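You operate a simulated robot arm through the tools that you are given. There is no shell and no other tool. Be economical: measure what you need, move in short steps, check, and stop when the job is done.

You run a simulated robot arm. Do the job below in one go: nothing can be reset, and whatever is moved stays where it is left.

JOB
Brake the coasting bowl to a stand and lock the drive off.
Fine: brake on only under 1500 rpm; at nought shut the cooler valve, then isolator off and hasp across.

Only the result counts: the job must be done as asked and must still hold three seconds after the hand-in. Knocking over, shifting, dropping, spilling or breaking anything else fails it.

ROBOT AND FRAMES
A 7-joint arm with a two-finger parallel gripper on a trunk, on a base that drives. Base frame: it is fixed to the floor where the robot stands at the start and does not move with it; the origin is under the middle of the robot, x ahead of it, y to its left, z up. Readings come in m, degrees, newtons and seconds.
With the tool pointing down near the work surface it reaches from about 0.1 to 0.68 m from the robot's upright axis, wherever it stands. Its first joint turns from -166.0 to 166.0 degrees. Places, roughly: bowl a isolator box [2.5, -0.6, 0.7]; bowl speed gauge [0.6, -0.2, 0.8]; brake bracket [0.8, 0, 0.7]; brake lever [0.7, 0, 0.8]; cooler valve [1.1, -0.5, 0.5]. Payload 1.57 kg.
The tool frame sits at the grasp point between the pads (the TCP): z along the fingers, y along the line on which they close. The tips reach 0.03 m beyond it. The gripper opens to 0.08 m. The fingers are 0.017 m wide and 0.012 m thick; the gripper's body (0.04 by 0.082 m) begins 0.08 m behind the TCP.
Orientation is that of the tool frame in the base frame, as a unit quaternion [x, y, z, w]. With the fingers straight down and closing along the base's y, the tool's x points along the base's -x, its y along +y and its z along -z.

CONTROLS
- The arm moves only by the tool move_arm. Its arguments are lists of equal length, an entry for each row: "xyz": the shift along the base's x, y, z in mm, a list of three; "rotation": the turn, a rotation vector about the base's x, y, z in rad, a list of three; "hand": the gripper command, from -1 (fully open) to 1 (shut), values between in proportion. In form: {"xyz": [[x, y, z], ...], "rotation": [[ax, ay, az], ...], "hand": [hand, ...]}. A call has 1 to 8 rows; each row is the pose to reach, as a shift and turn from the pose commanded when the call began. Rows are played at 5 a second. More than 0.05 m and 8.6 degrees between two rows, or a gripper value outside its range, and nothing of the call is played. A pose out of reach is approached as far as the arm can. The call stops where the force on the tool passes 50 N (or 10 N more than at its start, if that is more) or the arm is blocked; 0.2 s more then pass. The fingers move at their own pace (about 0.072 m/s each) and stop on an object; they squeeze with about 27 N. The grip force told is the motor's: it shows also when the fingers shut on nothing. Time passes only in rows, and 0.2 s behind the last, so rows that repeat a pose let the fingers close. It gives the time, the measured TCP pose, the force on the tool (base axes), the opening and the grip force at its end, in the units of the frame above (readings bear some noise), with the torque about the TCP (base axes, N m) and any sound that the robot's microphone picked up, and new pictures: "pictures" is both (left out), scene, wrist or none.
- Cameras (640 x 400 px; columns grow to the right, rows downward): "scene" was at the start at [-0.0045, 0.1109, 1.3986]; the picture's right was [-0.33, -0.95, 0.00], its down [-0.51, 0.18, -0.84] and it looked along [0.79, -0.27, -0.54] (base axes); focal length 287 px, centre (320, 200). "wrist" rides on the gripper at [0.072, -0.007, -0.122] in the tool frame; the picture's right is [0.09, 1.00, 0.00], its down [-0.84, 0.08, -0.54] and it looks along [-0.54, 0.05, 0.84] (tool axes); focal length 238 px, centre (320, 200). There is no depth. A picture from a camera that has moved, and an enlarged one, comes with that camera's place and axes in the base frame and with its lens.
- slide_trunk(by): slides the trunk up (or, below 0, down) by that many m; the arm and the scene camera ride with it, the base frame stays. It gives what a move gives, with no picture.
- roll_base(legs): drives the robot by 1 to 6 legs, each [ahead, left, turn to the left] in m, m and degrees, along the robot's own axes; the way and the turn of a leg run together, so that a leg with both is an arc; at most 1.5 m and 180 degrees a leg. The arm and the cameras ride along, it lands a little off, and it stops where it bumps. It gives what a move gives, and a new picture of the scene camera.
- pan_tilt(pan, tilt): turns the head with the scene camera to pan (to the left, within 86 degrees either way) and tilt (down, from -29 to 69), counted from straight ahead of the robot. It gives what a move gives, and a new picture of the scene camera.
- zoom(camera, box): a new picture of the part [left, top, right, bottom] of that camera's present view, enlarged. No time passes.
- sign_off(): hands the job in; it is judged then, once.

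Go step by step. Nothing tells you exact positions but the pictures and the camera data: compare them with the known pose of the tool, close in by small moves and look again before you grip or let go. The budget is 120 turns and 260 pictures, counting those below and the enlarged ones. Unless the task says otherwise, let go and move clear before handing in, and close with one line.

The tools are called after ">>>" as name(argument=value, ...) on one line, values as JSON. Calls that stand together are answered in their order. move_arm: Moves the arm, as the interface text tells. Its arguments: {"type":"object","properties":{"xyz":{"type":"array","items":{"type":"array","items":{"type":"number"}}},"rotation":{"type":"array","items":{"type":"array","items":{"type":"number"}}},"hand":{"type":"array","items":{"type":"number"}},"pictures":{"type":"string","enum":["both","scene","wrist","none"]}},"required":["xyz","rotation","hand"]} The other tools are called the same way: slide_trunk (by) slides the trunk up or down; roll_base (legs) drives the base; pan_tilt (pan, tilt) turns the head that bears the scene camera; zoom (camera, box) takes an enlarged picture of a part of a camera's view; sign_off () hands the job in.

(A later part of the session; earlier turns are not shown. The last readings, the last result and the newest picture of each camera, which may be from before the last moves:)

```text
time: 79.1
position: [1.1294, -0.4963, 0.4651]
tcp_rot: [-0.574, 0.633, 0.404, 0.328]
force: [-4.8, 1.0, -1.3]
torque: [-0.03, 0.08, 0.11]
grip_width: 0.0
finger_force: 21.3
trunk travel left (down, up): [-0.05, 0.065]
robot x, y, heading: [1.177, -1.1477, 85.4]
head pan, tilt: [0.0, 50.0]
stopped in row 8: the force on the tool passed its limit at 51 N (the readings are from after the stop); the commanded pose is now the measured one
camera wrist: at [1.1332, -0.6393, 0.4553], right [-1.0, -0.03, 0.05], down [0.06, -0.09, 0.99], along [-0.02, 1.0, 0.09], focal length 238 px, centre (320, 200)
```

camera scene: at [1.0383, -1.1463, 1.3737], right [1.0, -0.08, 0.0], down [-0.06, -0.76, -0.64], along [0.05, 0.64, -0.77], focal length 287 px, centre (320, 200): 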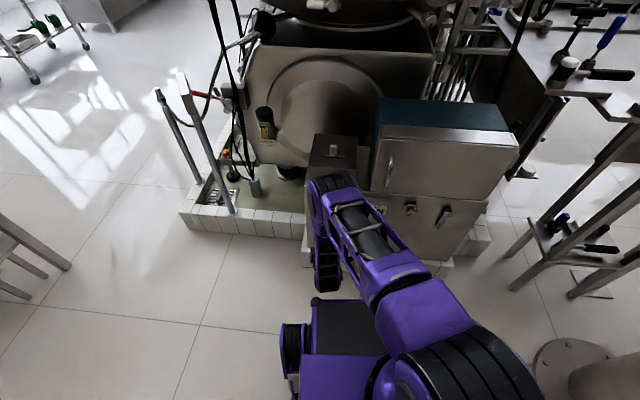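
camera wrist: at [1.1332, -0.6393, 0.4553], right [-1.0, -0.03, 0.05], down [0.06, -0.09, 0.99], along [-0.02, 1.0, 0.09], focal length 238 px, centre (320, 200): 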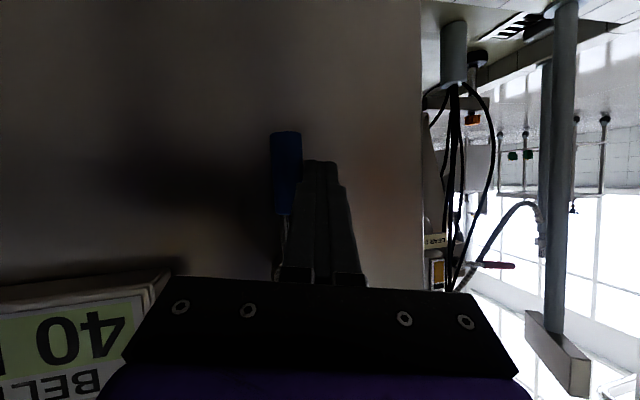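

The lever looks vertical now and resisted firmly, as at an end stop. I'll retreat to confirm.

>>> move_arm(xyz=[[-12, 0, 0], [-18, -30, 5], [-18, -70, 10], [-18, -110, 15]], rotation=[[0, 0, 0], [0, 0, 0], [0, 0, 0], [0, 0, 0]], hand=[1, 1, 1, 1], pictures="wrist")

>>> zoom(camera="wrist", box=[180, 90, 360, 270])

```text
time: 80.1
position: [1.1117, -0.6073, 0.4784]
tcp_rot: [-0.573, 0.633, 0.404, 0.329]
force: [-0.3, -1.3, 0.1]
torque: [0.0, -0.03, -0.05]
grip_width: 0.0
finger_force: 21.0
trunk travel left (down, up): [-0.05, 0.065]
robot x, y, heading: [1.1772, -1.1446, 85.3]
head pan, tilt: [0.0, 50.0]
camera wrist: at [1.1143, -0.7492, 0.469], right [-1.0, -0.02, 0.05], down [0.05, -0.09, 0.99], along [-0.02, 1.0, 0.1], focal length 238 px, centre (320, 200)
```

wrist: 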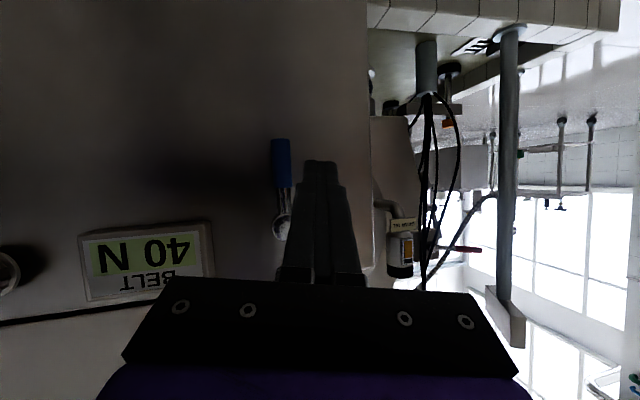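

```text
2.22 times, centred on (270, 180) of wrist
camera zoom: at [1.1143, -0.7492, 0.469], right [-1.0, -0.02, 0.05], down [0.05, -0.09, 0.99], along [-0.02, 1.0, 0.1], focal length 530 px, centre (431, 244)
```

zoom: 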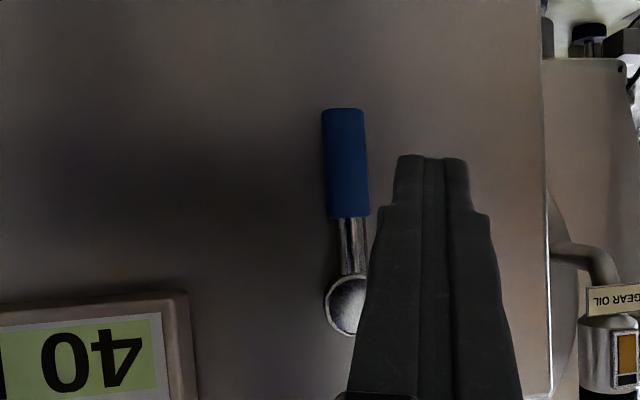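

The valve lever is vertical, so the valve is shut. Next I'll raise and straighten the arm, then look for the bowl A isolator near (2.5, -0.6, 0.7).

>>> move_arm(xyz=[[0, -20, 40], [0, -40, 80], [-10, -60, 120], [-20, -80, 160], [-30, -100, 200], [-40, -110, 240], [-50, -120, 285], [-60, -130, 330]], rotation=[[-0.13, 0, 0], [-0.27, 0, 0], [-0.4, 0, 0], [-0.54, 0, 0], [-0.67, 0, 0], [-0.81, 0, 0], [-0.94, 0, 0], [-1.08, 0, 0]], hand=[1, 1, 1, 1, 1, 1, 1, 1], pictures="none")

>>> pan_tilt(pan=-60, tilt=25)

```text
time: 81.9
position: [1.0476, -0.7385, 0.812]
tcp_rot: [-0.66, 0.751, 0.02, -0.013]
force: [-0.5, -0.3, 1.2]
torque: [0.02, -0.01, 0.0]
grip_width: 0.0
finger_force: 21.6
trunk travel left (down, up): [-0.05, 0.065]
robot x, y, heading: [1.1746, -1.1469, 85.5]
head pan, tilt: [0.0, 50.0]
```

```text
time: 83.2
position: [1.0491, -0.7391, 0.8118]
tcp_rot: [-0.66, 0.751, 0.021, -0.012]
force: [-0.2, 0.4, 0.2]
torque: [0.01, -0.03, -0.02]
grip_width: 0.0
finger_force: 21.6
trunk travel left (down, up): [-0.05, 0.065]
robot x, y, heading: [1.1768, -1.1416, 85.1]
head pan, tilt: [-60.0, 25.0]
camera scene: at [1.1146, -1.1836, 1.4112], right [0.43, -0.9, 0.0], down [-0.38, -0.18, -0.91], along [0.82, 0.39, -0.42], focal length 287 px, centre (320, 200)
```

scene: 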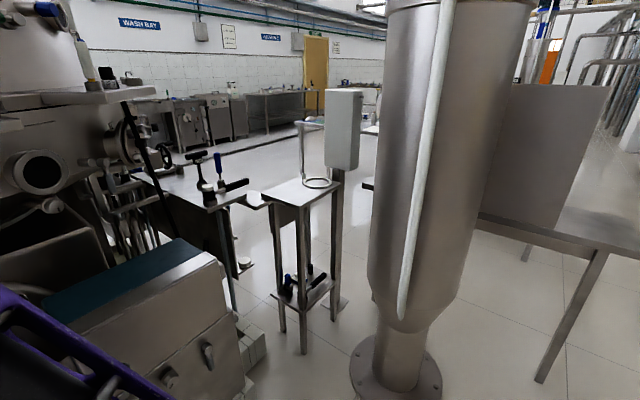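

There's a grey box on a post near pixel (342, 130), close to the stated isolator place. I'll zoom in.

>>> zoom(camera="scene", box=[230, 70, 390, 240])

>>> zoom(camera="scene", box=[100, 120, 360, 330])

```text
2.35 times, centred on (310, 155) of scene
camera zoom: at [1.1146, -1.1836, 1.4112], right [0.43, -0.9, 0.0], down [-0.38, -0.18, -0.91], along [0.82, 0.39, -0.42], focal length 674 px, centre (344, 306)
```

zoom: 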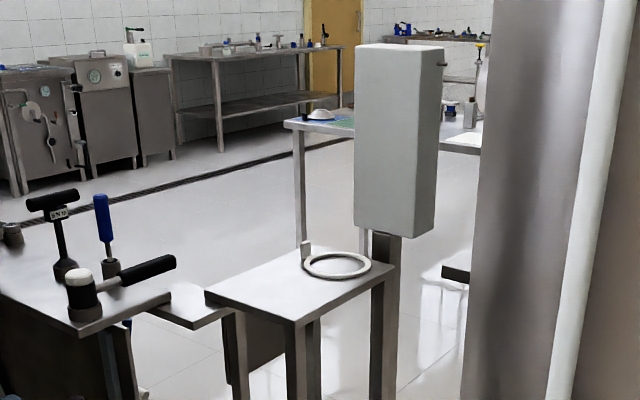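

```text
1.90 times, centred on (230, 225) of scene
camera zoom: at [1.1146, -1.1836, 1.4112], right [0.43, -0.9, 0.0], down [-0.38, -0.18, -0.91], along [0.82, 0.39, -0.42], focal length 546 px, centre (491, 152)
```

zoom: 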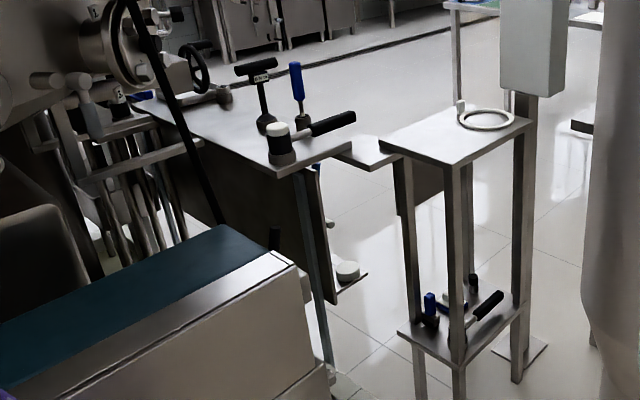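

The post stands at about (2.44, -0.66) with a box at z≈0.93–1.32. Its operating face looks away from me, with a knob sticking out on the far right. I'll look right to plan a route round the pillar.

>>> pan_tilt(pan=-86, tilt=25)

>>> zoom(camera="scene", box=[80, 40, 180, 140])

```text
time: 84.1
position: [1.0494, -0.7386, 0.8096]
tcp_rot: [-0.66, 0.75, 0.02, -0.012]
force: [0.4, 0.3, -0.1]
torque: [-0.01, -0.02, 0.03]
grip_width: 0.0002
finger_force: 20.6
trunk travel left (down, up): [-0.05, 0.065]
robot x, y, heading: [1.1784, -1.144, 85.3]
head pan, tilt: [-85.9, 25.0]
camera scene: at [1.1235, -1.224, 1.4112], right [-0.01, -1.0, 0.0], down [-0.42, 0.0, -0.91], along [0.91, -0.01, -0.42], focal length 287 px, centre (320, 200)
```

scene: 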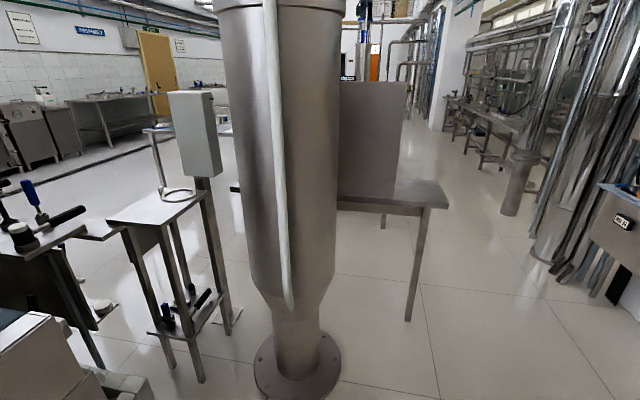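

```text
4.00 times, centred on (130, 90) of scene
camera zoom: at [1.1235, -1.224, 1.4112], right [-0.01, -1.0, 0.0], down [-0.42, 0.0, -0.91], along [0.91, -0.01, -0.42], focal length 1146 px, centre (1080, 640)
```

zoom: 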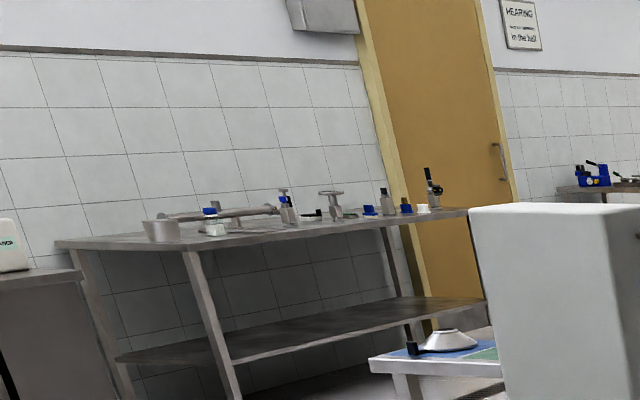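

The isolator stands at one end of a bench behind the pillar, so I'll go round: across the aisle, along between the benches at y≈-2.2, then up the far side. I'll raise the arm first, then turn and drive.

>>> move_arm(xyz=[[0, -20, 45], [0, -40, 90], [0, -50, 135], [0, -60, 180], [0, -60, 220]], rotation=[[0, 0, 0], [0, 0, 0], [0, 0, 0], [0, 0, 0], [0, 0, 0]], hand=[1, 1, 1, 1, 1], pictures="none")

>>> roll_base(legs=[[0, 0, -85.3], [0, -0.95, 0]])

>>> pan_tilt(pan=-30, tilt=40)

```text
time: 85.1
position: [1.0645, -0.8073, 0.9119]
tcp_rot: [-0.652, 0.754, -0.073, -0.042]
force: [0.2, 0.9, -0.5]
torque: [0.02, -0.02, -0.02]
grip_width: 0.0
finger_force: 20.7
trunk travel left (down, up): [-0.05, 0.065]
robot x, y, heading: [1.1786, -1.1427, 85.1]
head pan, tilt: [-85.9, 25.0]
stopped in row 5: the arm was blocked; the commanded pose is now the measured one
```

```text
time: 98.3
position: [1.5556, -1.9448, 0.9133]
tcp_rot: [-0.003, 0.997, -0.027, -0.078]
force: [0.3, -0.5, -0.6]
torque: [-0.04, 0.0, -0.02]
grip_width: 0.0
finger_force: 21.9
trunk travel left (down, up): [-0.05, 0.065]
robot x, y, heading: [1.2379, -2.1084, 3.8]
head pan, tilt: [-85.9, 25.0]
camera scene: at [1.1477, -2.0659, 1.4125], right [-1.0, -0.07, 0.0], down [-0.03, 0.41, -0.91], along [0.07, -0.91, -0.41], focal length 287 px, centre (320, 200)
```

scene: 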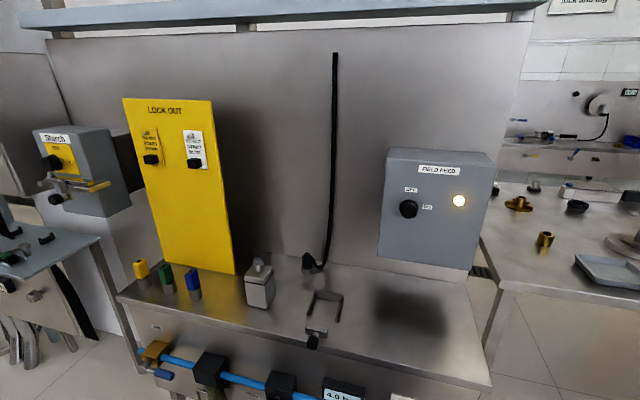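

```text
time: 99.6
position: [1.5552, -1.9453, 0.9105]
tcp_rot: [-0.003, 0.996, -0.028, -0.079]
force: [0.0, 0.1, -0.1]
torque: [0.03, 0.02, -0.03]
grip_width: 0.0001
finger_force: 21.7
trunk travel left (down, up): [-0.05, 0.065]
robot x, y, heading: [1.2395, -2.1071, 3.5]
head pan, tilt: [-30.0, 40.0]
camera scene: at [1.1476, -2.0605, 1.3925], right [-1.0, -0.08, 0.0], down [-0.05, 0.6, -0.8], along [0.06, -0.8, -0.6], focal length 287 px, centre (320, 200)
```

scene: 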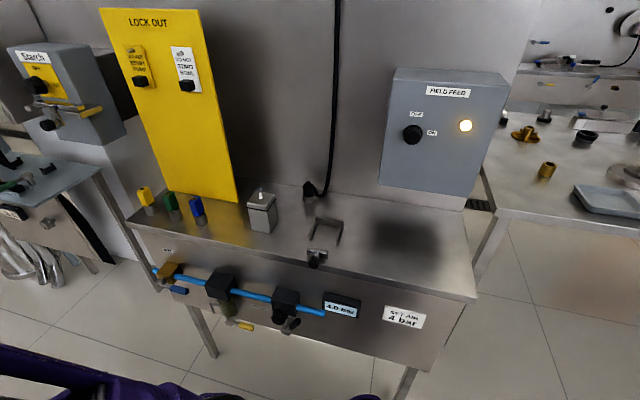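

Here is a lock-out board, along with a "Starch" isolator of what may be the same kind. I'll zoom in to learn how it and the hasp work, and check the route.

>>> zoom(camera="scene", box=[0, 30, 220, 150])

>>> pan_tilt(pan=0, tilt=35)

```text
2.91 times, centred on (110, 90) of scene
camera zoom: at [1.1476, -2.0605, 1.3925], right [-1.0, -0.08, 0.0], down [-0.05, 0.6, -0.8], along [0.06, -0.8, -0.6], focal length 834 px, centre (931, 520)
```

zoom: 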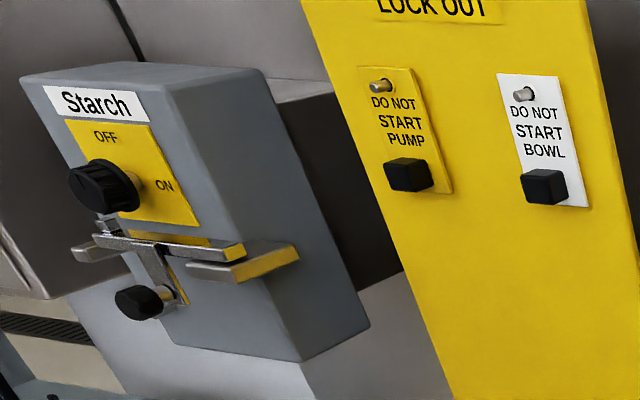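

```text
time: 100.5
position: [1.5555, -1.9462, 0.9114]
tcp_rot: [-0.003, 0.996, -0.028, -0.08]
force: [0.9, -0.1, 1.3]
torque: [-0.02, 0.0, 0.05]
grip_width: 0.0001
finger_force: 21.0
trunk travel left (down, up): [-0.05, 0.065]
robot x, y, heading: [1.2426, -2.1083, 3.9]
head pan, tilt: [0.0, 35.0]
camera scene: at [1.1479, -2.0606, 1.3928], right [-1.0, -0.08, 0.0], down [-0.05, 0.6, -0.8], along [0.06, -0.8, -0.6], focal length 287 px, centre (320, 200)
```

scene: 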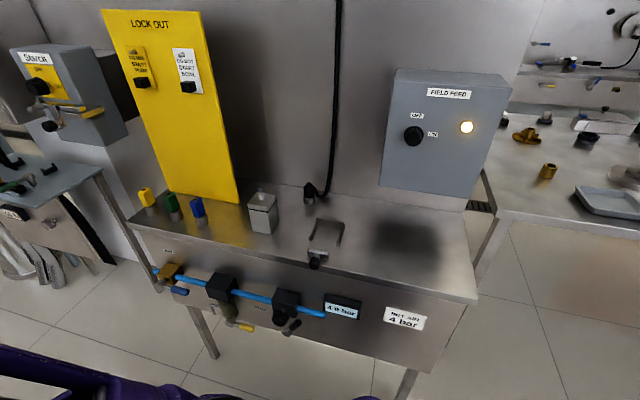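

The head is being stopped by the arm's elbow. I'll extend the arm ahead and to the right to free it.

>>> move_arm(xyz=[[40, -20, 0], [80, -50, 10], [110, -85, 20], [120, -125, 30], [120, -165, 40], [110, -205, 50], [100, -245, 60]], rotation=[[0, 0, 0], [0, 0, 0], [0, 0, 0], [0, 0, 0], [0, 0, 0], [0, 0, 0], [0, 0, 0]], hand=[1, 1, 1, 1, 1, 1, 1], pictures="none")

>>> pan_tilt(pan=0, tilt=35)

```text
refused: row 2 steps farther than a row can; nothing moved
```

```text
time: 101.2
position: [1.5549, -1.946, 0.912]
tcp_rot: [-0.003, 0.996, -0.028, -0.08]
force: [0.4, 0.1, -0.5]
torque: [0.0, 0.0, -0.01]
grip_width: 0.0002
finger_force: 21.2
trunk travel left (down, up): [-0.05, 0.065]
robot x, y, heading: [1.2382, -2.1095, 3.8]
head pan, tilt: [0.0, 35.0]
camera scene: at [1.1481, -2.0607, 1.3931], right [-1.0, -0.08, 0.0], down [-0.05, 0.59, -0.8], along [0.07, -0.8, -0.6], focal length 287 px, centre (320, 200)
```

scene: 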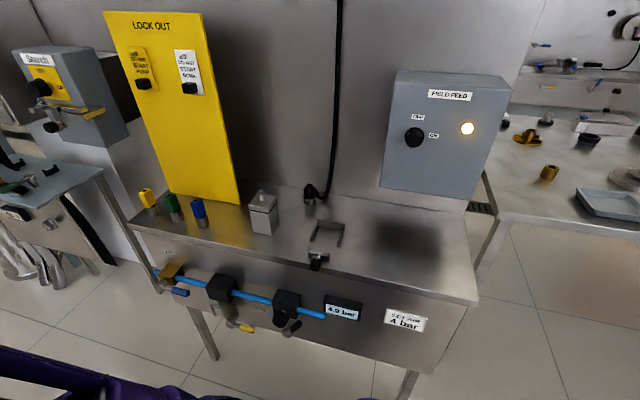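

>>> move_arm(xyz=[[35, -15, 0], [70, -40, 5], [100, -70, 10], [120, -105, 15], [130, -145, 20], [130, -185, 30]], rotation=[[0, 0, 0], [0, 0, 0], [0, 0, 0], [0, 0, 0], [0, 0, 0], [0, 0, 0]], hand=[1, 1, 1, 1, 1, 1], pictures="none")

>>> pan_tilt(pan=0, tilt=35)

```text
time: 102.5
position: [1.6871, -2.1301, 0.9449]
tcp_rot: [-0.004, 0.997, -0.026, -0.078]
force: [-0.1, 0.2, 0.7]
torque: [0.01, 0.0, 0.01]
grip_width: 0.0003
finger_force: 21.3
trunk travel left (down, up): [-0.05, 0.065]
robot x, y, heading: [1.24, -2.1073, 3.6]
head pan, tilt: [0.0, 35.0]
```

```text
time: 103.2
position: [1.6856, -2.1298, 0.9446]
tcp_rot: [-0.003, 0.997, -0.027, -0.078]
force: [0.5, -0.8, 0.1]
torque: [-0.01, 0.0, -0.02]
grip_width: 0.0
finger_force: 21.9
trunk travel left (down, up): [-0.05, 0.065]
robot x, y, heading: [1.2365, -2.1075, 3.9]
head pan, tilt: [0.0, 35.0]
camera scene: at [1.2288, -1.9678, 1.3955], right [0.07, -1.0, 0.0], down [-0.57, -0.04, -0.82], along [0.82, 0.06, -0.57], focal length 287 px, centre (320, 200)
```

scene: 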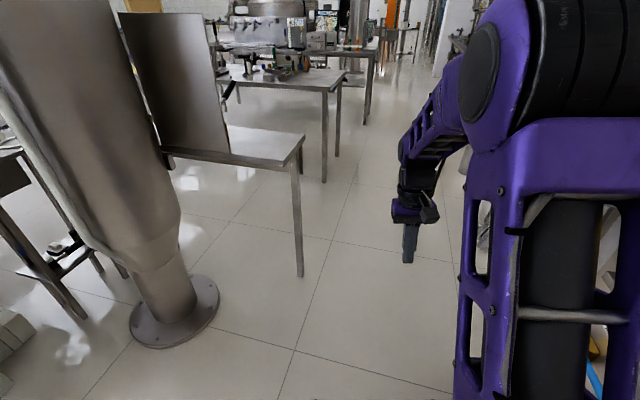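

The view is clear: the bench corner is at about (2.4, -1.78) and there's room along y≈-2.2. I'll drive along it past the bench.

>>> roll_base(legs=[[0, 0, -3.7], [0.6, -0.11, 0], [1.3, 0, 0]])

```text
time: 113.3
position: [3.614, -2.2824, 0.9446]
tcp_rot: [0.045, 0.996, -0.022, -0.079]
force: [-0.8, 0.1, -0.2]
torque: [-0.03, 0.02, -0.04]
grip_width: 0.0
finger_force: 20.5
trunk travel left (down, up): [-0.05, 0.065]
robot x, y, heading: [3.1711, -2.2191, -1.6]
head pan, tilt: [0.0, 35.0]
camera scene: at [3.1746, -2.078, 1.3955], right [-0.03, -1.0, 0.0], down [-0.57, 0.01, -0.82], along [0.82, -0.02, -0.57], focal length 287 px, centre (320, 200)
```

scene: 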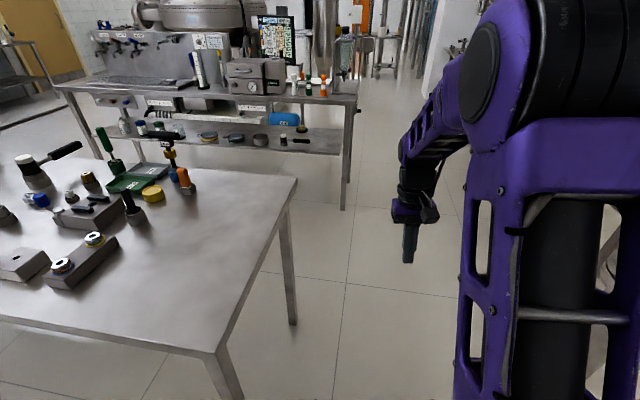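

Now I'm beyond the bench, with another table ahead on the left and an aisle between them centred near x≈3.1. I'll tuck the arm in, back off a bit, and turn left into the aisle.

>>> move_arm(xyz=[[-20, -25, 30], [-40, -50, 60], [-55, -75, 85], [-65, -100, 105]], rotation=[[0, 0, 0], [0, 0, 0], [0, 0, 0], [0, 0, 0]], hand=[1, 1, 1, 1], pictures="none")

>>> roll_base(legs=[[-0.08, -0.14, 0], [0, 0, 91.6]])

```text
time: 114.3
position: [3.5489, -2.3833, 1.05]
tcp_rot: [0.043, 0.996, -0.022, -0.08]
force: [-0.4, -0.7, 0.3]
torque: [-0.03, 0.01, 0.0]
grip_width: 0.0002
finger_force: 21.5
trunk travel left (down, up): [-0.05, 0.065]
robot x, y, heading: [3.1698, -2.22, -1.5]
head pan, tilt: [0.0, 35.0]
```

```text
time: 120.3
position: [3.2419, -1.9723, 1.0516]
tcp_rot: [-0.685, 0.724, -0.072, -0.039]
force: [-0.1, 0.6, -0.7]
torque: [-0.02, 0.02, -0.03]
grip_width: 0.0
finger_force: 21.2
trunk travel left (down, up): [-0.05, 0.065]
robot x, y, heading: [3.0829, -2.3533, 90.3]
head pan, tilt: [0.0, 35.0]
camera scene: at [2.9484, -2.3581, 1.3955], right [1.0, 0.01, 0.0], down [0.0, -0.57, -0.82], along [-0.01, 0.82, -0.57], focal length 287 px, centre (320, 200)
```

scene: 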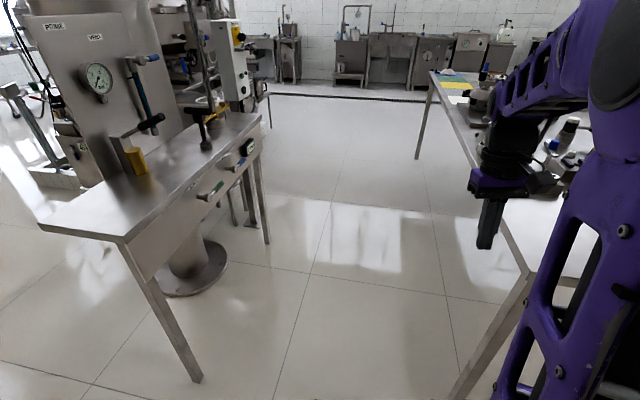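

The isolator box on its post is now visible at pixel (232, 65), with its front facing the aisle. I'll zoom in.

>>> zoom(camera="scene", box=[180, 10, 290, 110])

>>> zoom(camera="scene", box=[20, 0, 280, 260])

```text
4.00 times, centred on (235, 60) of scene
camera zoom: at [2.9484, -2.3581, 1.3955], right [1.0, 0.01, 0.0], down [0.0, -0.57, -0.82], along [-0.01, 0.82, -0.57], focal length 1146 px, centre (660, 760)
```

zoom: 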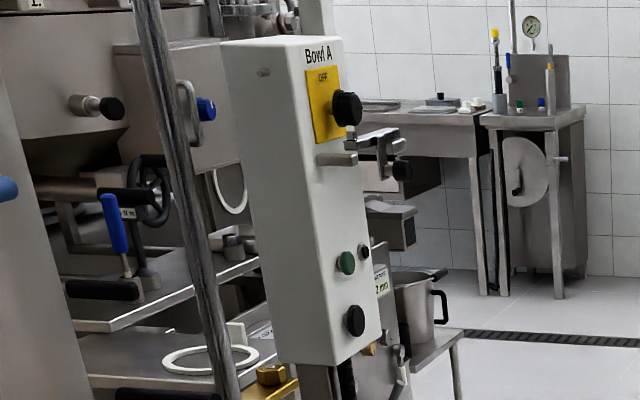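

```text
1.54 times, centred on (150, 130) of scene
camera zoom: at [2.9484, -2.3581, 1.3955], right [1.0, 0.01, 0.0], down [0.0, -0.57, -0.82], along [-0.01, 0.82, -0.57], focal length 441 px, centre (582, 308)
```

zoom: 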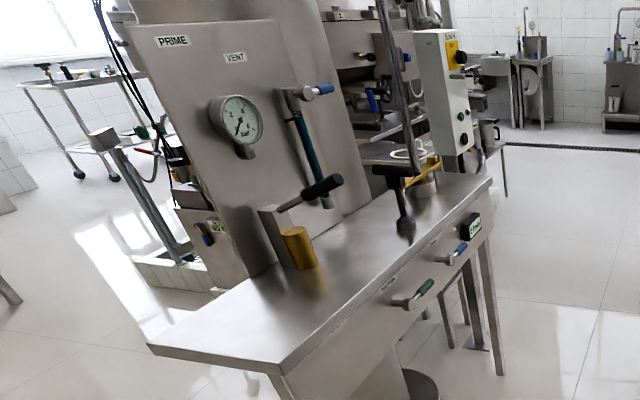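

It's labelled "Bowl A", faces +x, and has a knob at the top and a hasp below it. I'll drive up the aisle and look.

>>> roll_base(legs=[[1.5, 0, 0], [0.1, -0.05, 0]])

>>> pan_tilt(pan=50, tilt=30)

```text
time: 128.5
position: [3.2863, -0.3805, 1.0489]
tcp_rot: [-0.683, 0.726, -0.072, -0.039]
force: [0.7, 0.1, -0.6]
torque: [0.01, 0.0, -0.03]
grip_width: 0.0
finger_force: 20.9
trunk travel left (down, up): [-0.05, 0.065]
robot x, y, heading: [3.1315, -0.7648, 90.2]
head pan, tilt: [0.0, 35.0]
camera scene: at [2.9907, -0.7643, 1.3954], right [1.0, 0.0, 0.0], down [0.0, -0.57, -0.82], along [0.0, 0.82, -0.57], focal length 287 px, centre (320, 200)
```

scene: 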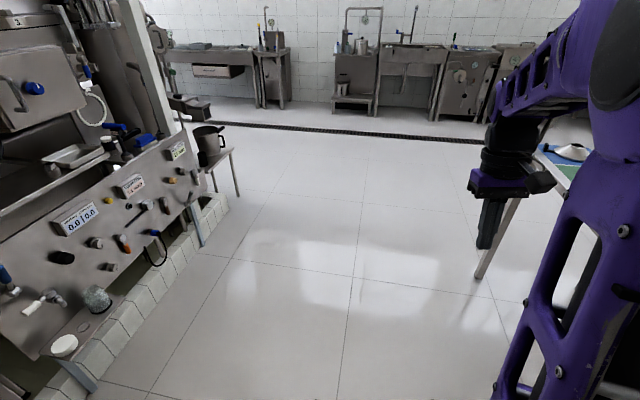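

```text
time: 129.7
position: [3.2849, -0.3808, 1.0494]
tcp_rot: [-0.682, 0.727, -0.072, -0.039]
force: [0.2, 0.1, -0.8]
torque: [0.0, -0.01, 0.01]
grip_width: 0.0
finger_force: 20.9
trunk travel left (down, up): [-0.05, 0.065]
robot x, y, heading: [3.1282, -0.7628, 89.8]
head pan, tilt: [50.0, 30.0]
camera scene: at [2.9216, -0.7941, 1.4032], right [0.64, 0.77, 0.0], down [0.38, -0.32, -0.87], along [-0.66, 0.56, -0.5], focal length 287 px, centre (320, 200)
```

scene: 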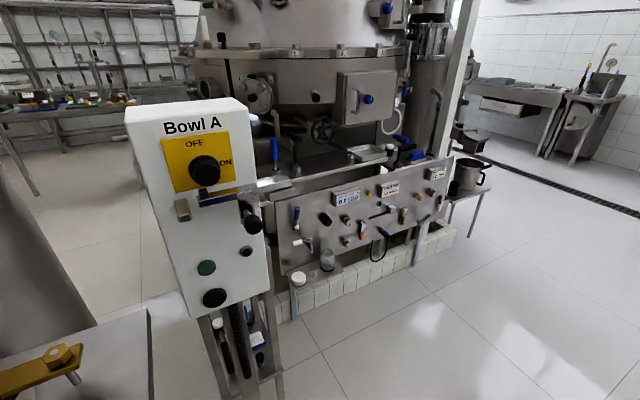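

>>> zoom(camera="scene", box=[120, 90, 290, 320])

>>> zoom(camera="scene", box=[150, 110, 280, 240])

```text
1.74 times, centred on (205, 205) of scene
camera zoom: at [2.9216, -0.7941, 1.4032], right [0.64, 0.77, 0.0], down [0.38, -0.32, -0.87], along [-0.66, 0.56, -0.5], focal length 498 px, centre (520, 191)
```

zoom: 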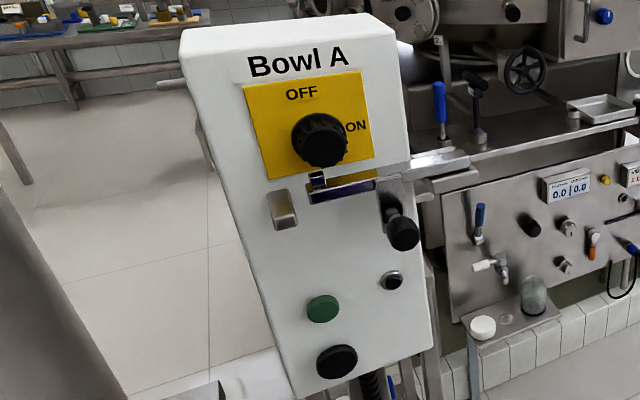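

```text
3.08 times, centred on (215, 175) of scene
camera zoom: at [2.9216, -0.7941, 1.4032], right [0.64, 0.77, 0.0], down [0.38, -0.32, -0.87], along [-0.66, 0.56, -0.5], focal length 882 px, centre (643, 277)
```

zoom: 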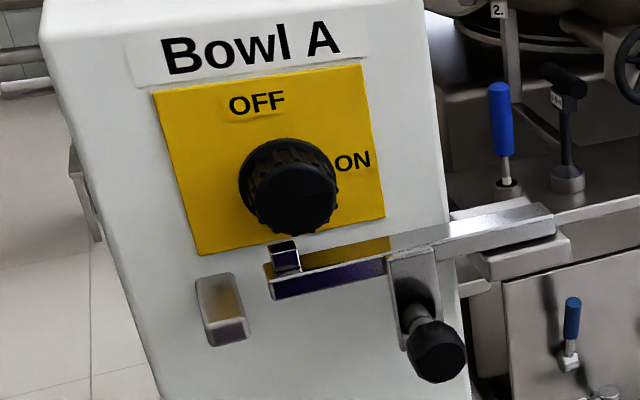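

The knob points to ON (right) with OFF at the top, so it needs a quarter turn counter-clockwise. The hasp is a bar with a black pull knob and a staple block at its left. I'll turn the base to face the box.

>>> roll_base(legs=[[0, 0, 82]])

>>> pan_tilt(pan=0, tilt=25)

```text
time: 133.7
position: [2.771, -0.5588, 1.0501]
tcp_rot: [0.992, -0.094, 0.08, -0.018]
force: [-0.1, 0.0, 0.6]
torque: [0.02, 0.03, 0.0]
grip_width: 0.0002
finger_force: 21.5
trunk travel left (down, up): [-0.05, 0.065]
robot x, y, heading: [3.1297, -0.7613, 172.9]
head pan, tilt: [50.0, 30.0]
camera scene: at [3.1362, -0.9738, 1.4033], right [-0.68, 0.73, 0.0], down [0.37, 0.34, -0.87], along [-0.64, -0.59, -0.5], focal length 287 px, centre (320, 200)
```

scene: 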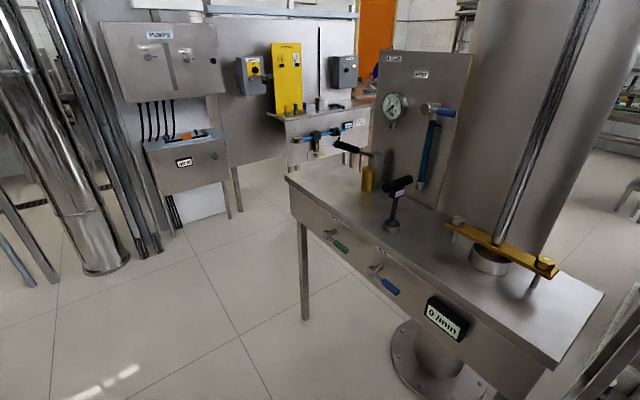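

```text
time: 134.9
position: [2.7698, -0.56, 1.0503]
tcp_rot: [0.992, -0.094, 0.079, -0.019]
force: [0.3, -0.3, 0.8]
torque: [0.02, -0.03, -0.01]
grip_width: 0.0
finger_force: 21.7
trunk travel left (down, up): [-0.05, 0.065]
robot x, y, heading: [3.1281, -0.7635, 172.8]
head pan, tilt: [0.0, 25.0]
camera scene: at [3.1111, -0.9009, 1.4112], right [0.12, 0.99, 0.0], down [0.42, -0.05, -0.91], along [-0.9, 0.11, -0.42], focal length 287 px, centre (320, 200)
```

scene: 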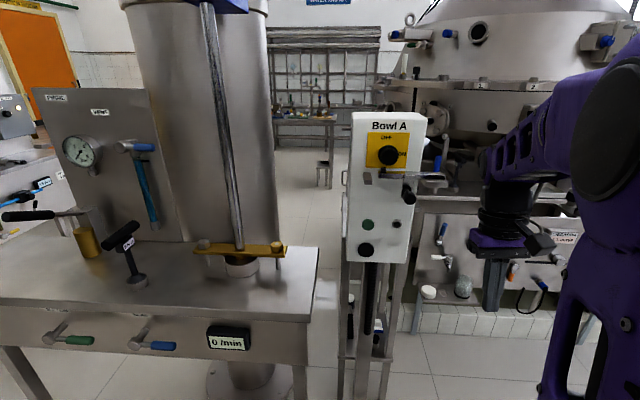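

The knob is at about (2.47, -0.66, 1.215), and the box is turned slightly toward -y. I'll tilt the tool to horizontal, pointing at the box, in stages and keeping clear.

>>> move_arm(xyz=[[0, 0, 15], [-5, 0, 30], [-10, 0, 45], [-20, 0, 60], [-30, 0, 75], [-40, 0, 90], [-50, 0, 105], [-60, 0, 120]], rotation=[[0, 0.14, 0], [0, 0.28, 0], [0, 0.42, 0], [0, 0.56, 0], [0, 0.7, 0], [0, 0.84, 0], [0, 0.98, 0], [0, 1.12, 0]], hand=[1, 1, 1, 1, 1, 1, 1, 1], pictures="scene")

```text
time: 136.7
position: [2.71, -0.558, 1.1657]
tcp_rot: [0.884, -0.09, -0.458, 0.033]
force: [0.3, 0.0, -0.5]
torque: [0.02, 0.01, 0.0]
grip_width: 0.0
finger_force: 21.3
trunk travel left (down, up): [-0.05, 0.065]
robot x, y, heading: [3.1278, -0.7632, 172.8]
head pan, tilt: [0.0, 25.0]
camera scene: at [3.1451, -0.8399, 1.4134], right [0.78, 0.62, 0.0], down [0.25, -0.31, -0.92], along [-0.57, 0.72, -0.4], focal length 287 px, centre (320, 200)
```

scene: 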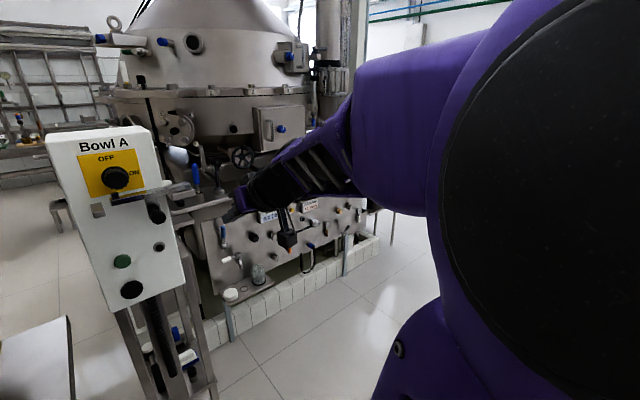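

>>> move_arm(xyz=[[0, -20, 10], [0, -45, 20], [0, -70, 30], [0, -95, 40], [0, -120, 45]], rotation=[[0, 0.13, 0], [0, 0.26, 0], [0, 0.39, 0], [0, 0.52, 0], [0, 0.617, 0]], hand=[1, 1, 1, -1, -1], pictures="none")

>>> move_arm(xyz=[[0, -5, 0], [0, -10, 0]], rotation=[[0, 0, -0.13], [0, 0, -0.25]], hand=[-1, -1], pictures="both")

```text
time: 137.9
position: [2.7032, -0.6766, 1.2243]
tcp_rot: [-0.702, 0.075, 0.706, -0.059]
force: [1.0, -0.8, 0.8]
torque: [0.03, -0.01, 0.0]
grip_width: 0.0799
finger_force: 0.1
out of reach, approached as far as the arm can: row 3, 5
trunk travel left (down, up): [-0.05, 0.065]
robot x, y, heading: [3.1344, -0.7642, 172.8]
head pan, tilt: [0.0, 25.0]
```

```text
time: 138.5
position: [2.6989, -0.6858, 1.2272]
tcp_rot: [-0.687, 0.162, 0.707, 0.03]
force: [0.4, -0.1, 0.2]
torque: [0.0, 0.0, 0.05]
grip_width: 0.0801
finger_force: 0.0
out of reach, approached as far as the arm can: row 1, 2
trunk travel left (down, up): [-0.05, 0.065]
robot x, y, heading: [3.1291, -0.7596, 172.6]
head pan, tilt: [0.0, 25.0]
camera scene: at [3.1112, -0.9006, 1.4112], right [0.13, 0.99, 0.0], down [0.42, -0.05, -0.91], along [-0.9, 0.11, -0.42], focal length 287 px, centre (320, 200)
camera wrist: at [2.8146, -0.7264, 1.154], right [-0.27, -0.96, 0.1], down [0.55, -0.07, 0.83], along [-0.79, 0.28, 0.54], focal length 238 px, centre (320, 200)
```

scene: 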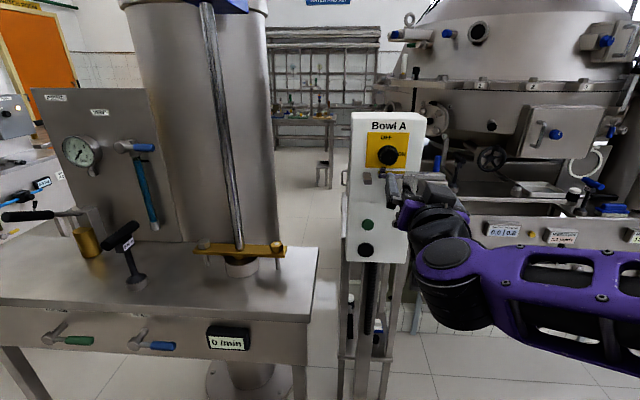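
wrist: 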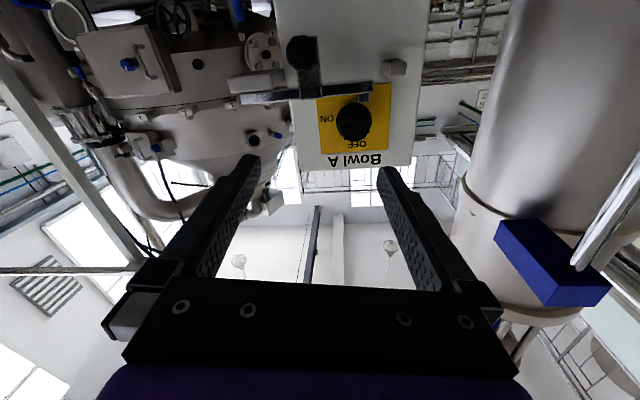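

Now I have good views: the knob front is at about (2.52, -0.678, 1.236), with the hasp bar just under it and its handle ball at (2.52, -0.62, 1.16). I'll roll the gripper about 34° clockwise, so that the 90° turn keeps clear of the hasp, and line up with the knob.

>>> move_arm(xyz=[[-8, -6, 2], [-16, -12, 4], [-24, -18, 6], [-30, -24, 8], [-34, -28, 9]], rotation=[[-0.114, 0.032, 0], [-0.228, 0.064, 0], [-0.342, 0.096, 0], [-0.456, 0.128, 0], [-0.57, 0.16, 0]], hand=[-1, -1, -1, -1, -1])

>>> zoom(camera="scene", box=[320, 100, 460, 220])

```text
time: 139.7
position: [2.6656, -0.713, 1.2345]
tcp_rot: [-0.61, 0.356, 0.686, -0.178]
force: [-0.3, -1.3, 1.2]
torque: [0.03, -0.02, 0.02]
grip_width: 0.0802
finger_force: 0.0
trunk travel left (down, up): [-0.05, 0.065]
robot x, y, heading: [3.1269, -0.7668, 173.1]
head pan, tilt: [0.0, 25.0]
camera scene: at [3.1111, -0.9008, 1.4112], right [0.13, 0.99, 0.0], down [0.42, -0.05, -0.91], along [-0.9, 0.11, -0.42], focal length 287 px, centre (320, 200)
camera wrist: at [2.7704, -0.791, 1.1777], right [-0.21, -0.74, 0.64], down [0.67, 0.37, 0.65], along [-0.71, 0.56, 0.42], focal length 238 px, centre (320, 200)
```

scene: 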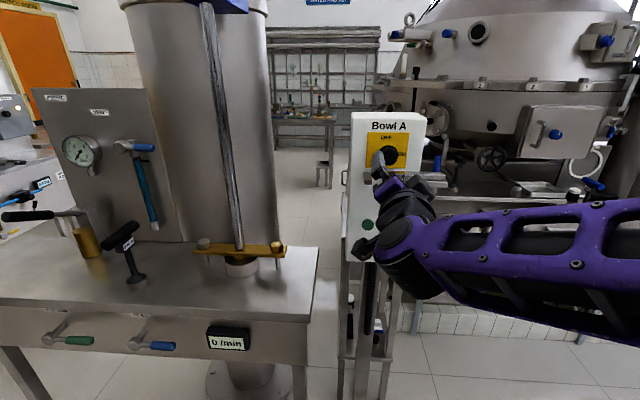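
wrist: 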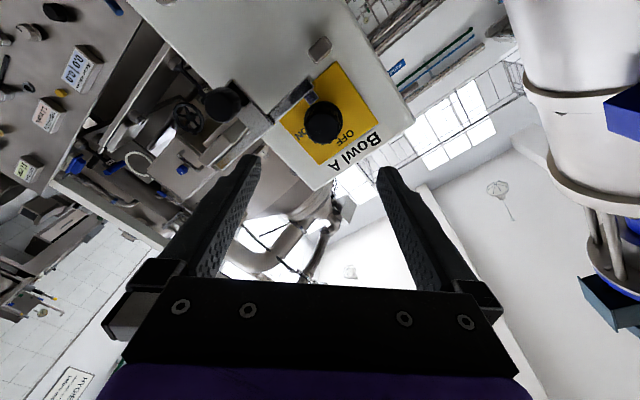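

```text
3.33 times, centred on (390, 160) of scene
camera zoom: at [3.1111, -0.9008, 1.4112], right [0.13, 0.99, 0.0], down [0.42, -0.05, -0.91], along [-0.9, 0.11, -0.42], focal length 955 px, centre (87, 333)
```

zoom: 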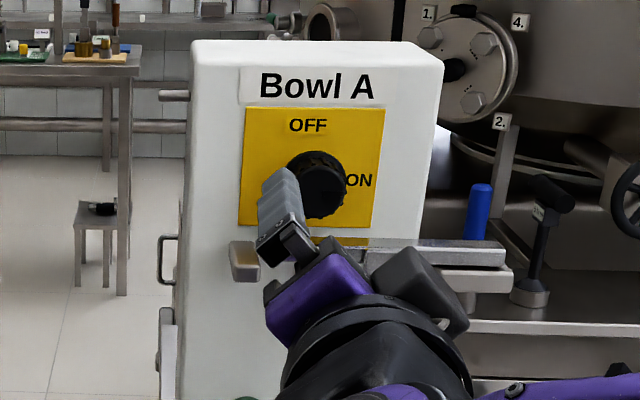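

The gripper is aligned with the knob at -45° roll. I'll narrow the opening to 6 cm and advance along the knob's axis.

>>> move_arm(xyz=[[0, 0, 2], [-35, 8, 2], [-70, 16, 2], [-100, 24, 2], [-118, 29, 2]], rotation=[[0, 0, 0], [0, 0, 0], [0, 0, 0], [0, 0, 0], [0, 0, 0]], hand=[-0.5, -0.5, -0.5, -0.5, -0.5])

>>> zoom(camera="scene", box=[320, 100, 460, 220])

>>> zoom(camera="wrist", box=[220, 50, 440, 250])

```text
time: 140.8
position: [2.6184, -0.604, 1.3173]
tcp_rot: [-0.515, 0.409, 0.724, -0.206]
force: [-0.5, -0.4, -0.2]
torque: [0.01, 0.0, -0.03]
grip_width: 0.0601
finger_force: 0.0
trunk travel left (down, up): [-0.05, 0.065]
robot x, y, heading: [3.1274, -0.7609, 173.0]
head pan, tilt: [0.0, 25.0]
stopped in row 5: the arm was blocked; the commanded pose is now the measured one
camera scene: at [3.1104, -0.9074, 1.4131], right [0.05, 1.0, 0.0], down [0.4, -0.02, -0.91], along [-0.91, 0.05, -0.4], focal length 287 px, centre (320, 200)
camera wrist: at [2.7034, -0.6995, 1.2533], right [-0.16, -0.64, 0.75], down [0.81, 0.35, 0.47], along [-0.57, 0.68, 0.47], focal length 238 px, centre (320, 200)
```

scene: 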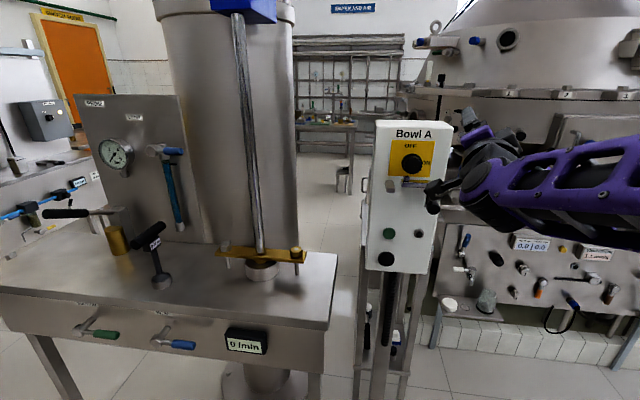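
wrist: 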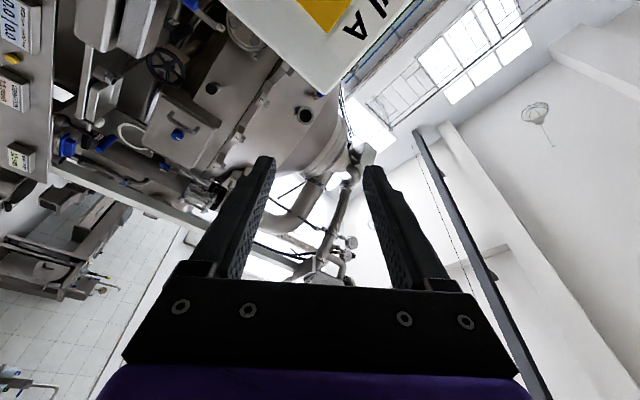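

```text
3.33 times, centred on (390, 160) of scene
camera zoom: at [3.1104, -0.9074, 1.4131], right [0.05, 1.0, 0.0], down [0.4, -0.02, -0.91], along [-0.91, 0.05, -0.4], focal length 955 px, centre (87, 333)
```

zoom: 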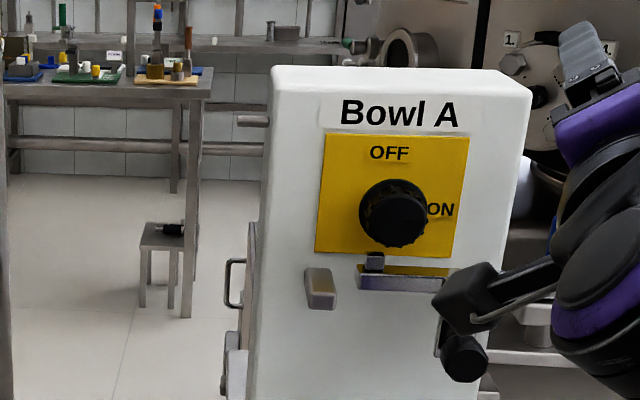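

```text
2.00 times, centred on (330, 150) of wrist
camera zoom: at [2.7034, -0.6995, 1.2533], right [-0.16, -0.64, 0.75], down [0.81, 0.35, 0.47], along [-0.57, 0.68, 0.47], focal length 477 px, centre (300, 300)
```

zoom: 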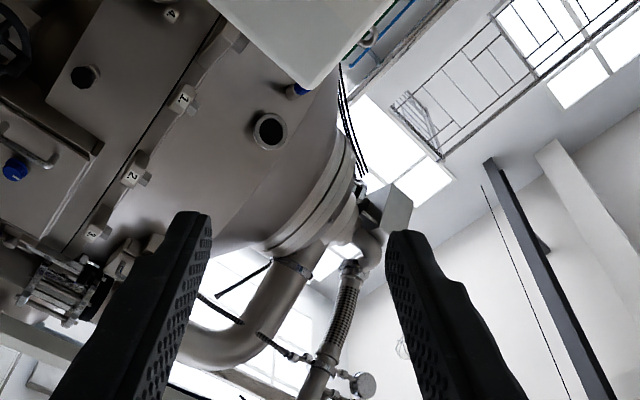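

The arm strayed because its elbow met the head mast. I'll draw the arm back, then shift the base left so the box lies to the arm's right-hand side, away from the head.

>>> move_arm(xyz=[[25, 0, 0], [50, -5, -10], [70, -15, -30], [80, -30, -50]], rotation=[[0, 0, 0], [0, 0, 0], [0, 0, 0], [0, 0, 0]], hand=[-0.5, -0.5, -0.5, -0.5], pictures="none")

>>> pan_tilt(pan=10, tilt=25)

```text
time: 141.6
position: [2.702, -0.5566, 1.2855]
tcp_rot: [-0.485, 0.457, 0.721, -0.19]
force: [0.3, -0.2, 0.7]
torque: [0.0, -0.01, -0.01]
grip_width: 0.0603
finger_force: 0.0
trunk travel left (down, up): [-0.05, 0.065]
robot x, y, heading: [3.1291, -0.7623, 172.9]
head pan, tilt: [0.0, 25.0]
stopped in row 3: the arm was blocked; the commanded pose is now the measured one
```

```text
time: 142.3
position: [2.6991, -0.5558, 1.2831]
tcp_rot: [-0.486, 0.458, 0.72, -0.189]
force: [-1.0, 0.2, 0.2]
torque: [0.01, 0.01, 0.06]
grip_width: 0.0599
finger_force: 0.1
trunk travel left (down, up): [-0.05, 0.065]
robot x, y, heading: [3.1316, -0.7621, 172.9]
head pan, tilt: [10.0, 25.0]
camera scene: at [3.1203, -0.8814, 1.395], right [0.35, 0.94, 0.0], down [0.54, -0.2, -0.82], along [-0.76, 0.29, -0.58], focal length 287 px, centre (320, 200)
```

scene: 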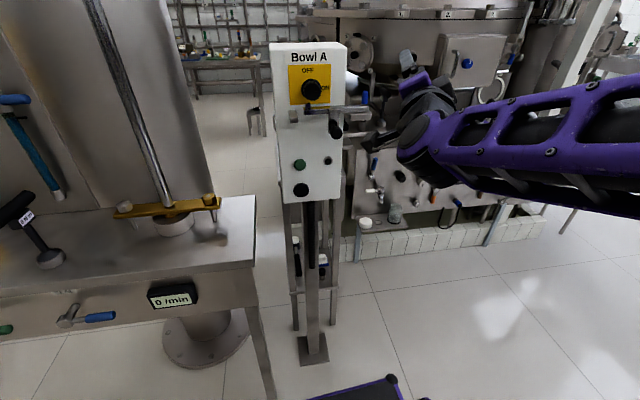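

The elbow is nudging the head. I'll pan the head left out of the way, shift the base about 18 cm to its left, and then rework the arm pose.

>>> pan_tilt(pan=45, tilt=25)

>>> roll_base(legs=[[0, 0.2, 0]])

```text
time: 143.3
position: [2.6997, -0.5544, 1.2817]
tcp_rot: [-0.487, 0.458, 0.72, -0.188]
force: [0.3, 0.2, 0.0]
torque: [-0.01, 0.01, -0.01]
grip_width: 0.0599
finger_force: 0.1
trunk travel left (down, up): [-0.05, 0.065]
robot x, y, heading: [3.1278, -0.7615, 172.6]
head pan, tilt: [45.0, 25.0]
camera scene: at [3.1198, -0.8821, 1.3958], right [0.34, 0.94, 0.0], down [0.54, -0.2, -0.82], along [-0.77, 0.28, -0.57], focal length 287 px, centre (320, 200)
```

scene: 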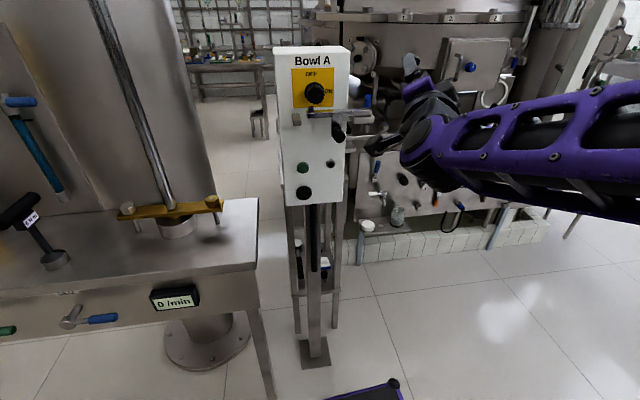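

```text
time: 145.9
position: [2.6751, -0.7572, 1.2821]
tcp_rot: [-0.487, 0.457, 0.72, -0.188]
force: [0.0, 0.6, -0.4]
torque: [-0.03, -0.01, -0.05]
grip_width: 0.0598
finger_force: 0.0
trunk travel left (down, up): [-0.05, 0.065]
robot x, y, heading: [3.1076, -0.9598, 172.8]
head pan, tilt: [45.0, 25.0]
camera scene: at [3.0942, -1.0829, 1.3978], right [0.32, 0.95, 0.0], down [0.52, -0.18, -0.83], along [-0.79, 0.27, -0.55], focal length 287 px, centre (320, 200)
```

scene: 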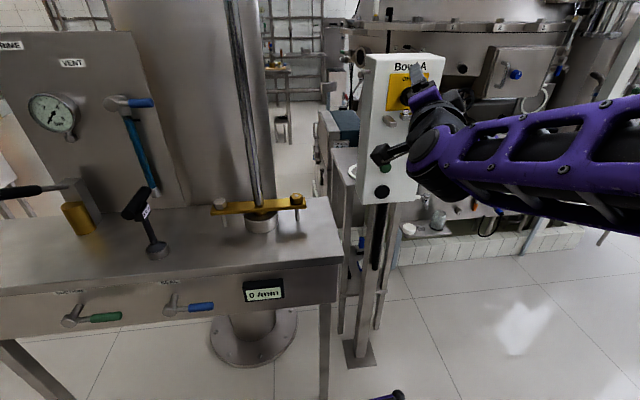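

The box is now ahead-right of the robot. I'll restore the tool's alignment with the knob axis about 13 cm in front of it.

>>> move_arm(xyz=[[-5, 12, -12], [-10, 24, -24], [-20, 36, -36], [-30, 45, -46]], rotation=[[0.055, -0.043, 0.056], [0.11, -0.085, 0.112], [0.165, -0.128, 0.169], [0.22, -0.17, 0.225]], hand=[-0.5, -0.5, -0.5, -0.5])

>>> pan_tilt(pan=10, tilt=20)

```text
time: 146.9
position: [2.6456, -0.7126, 1.2368]
tcp_rot: [-0.612, 0.332, 0.696, -0.173]
force: [-1.0, -0.3, 0.5]
torque: [0.0, 0.01, 0.0]
grip_width: 0.0602
finger_force: 0.1
trunk travel left (down, up): [-0.05, 0.065]
robot x, y, heading: [3.1039, -0.9594, 173.2]
head pan, tilt: [45.0, 25.0]
camera scene: at [3.1058, -1.1683, 1.4112], right [-0.62, 0.79, 0.0], down [0.33, 0.26, -0.91], along [-0.71, -0.56, -0.42], focal length 287 px, centre (320, 200)
camera wrist: at [2.7512, -0.7847, 1.1743], right [-0.18, -0.78, 0.6], down [0.67, 0.35, 0.65], along [-0.72, 0.52, 0.46], focal length 238 px, centre (320, 200)
```

scene: 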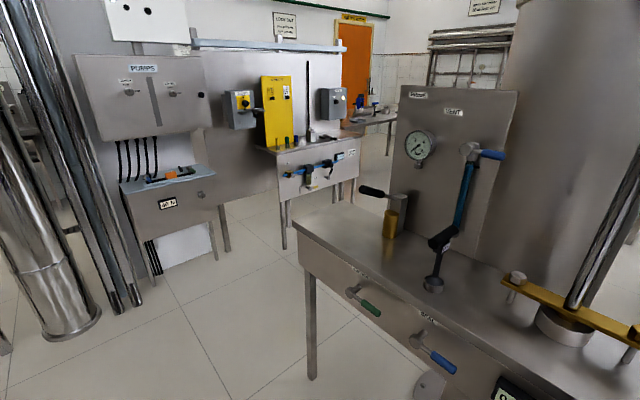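
wrist: 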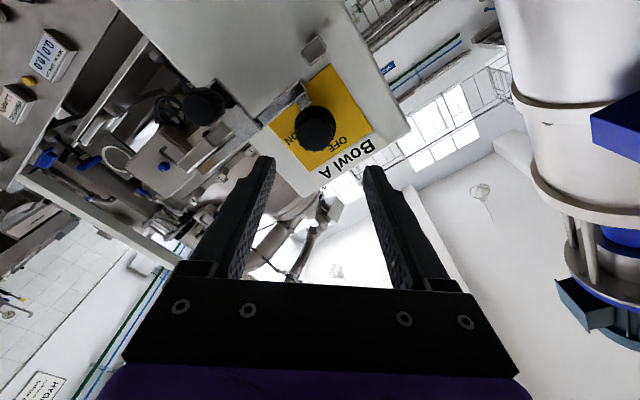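

```text
time: 147.9
position: [2.6459, -0.7107, 1.2358]
tcp_rot: [-0.612, 0.332, 0.696, -0.174]
force: [-0.4, -0.6, -0.1]
torque: [0.02, 0.0, 0.02]
grip_width: 0.0603
finger_force: 0.1
trunk travel left (down, up): [-0.05, 0.065]
robot x, y, heading: [3.104, -0.9629, 173.0]
head pan, tilt: [10.0, 20.0]
camera scene: at [3.0853, -1.1164, 1.4193], right [-0.05, 1.0, 0.0], down [0.34, 0.02, -0.94], along [-0.94, -0.05, -0.34], focal length 287 px, centre (320, 200)
```

scene: 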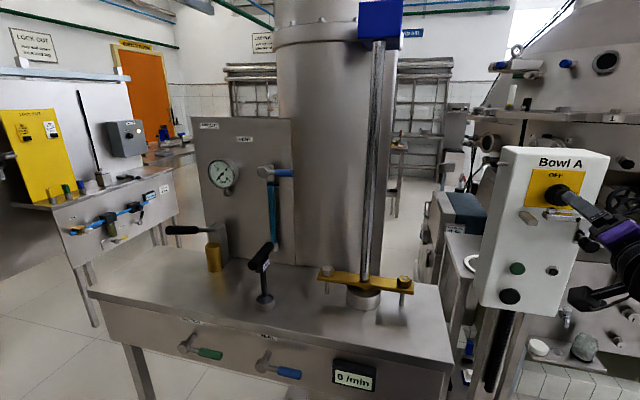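

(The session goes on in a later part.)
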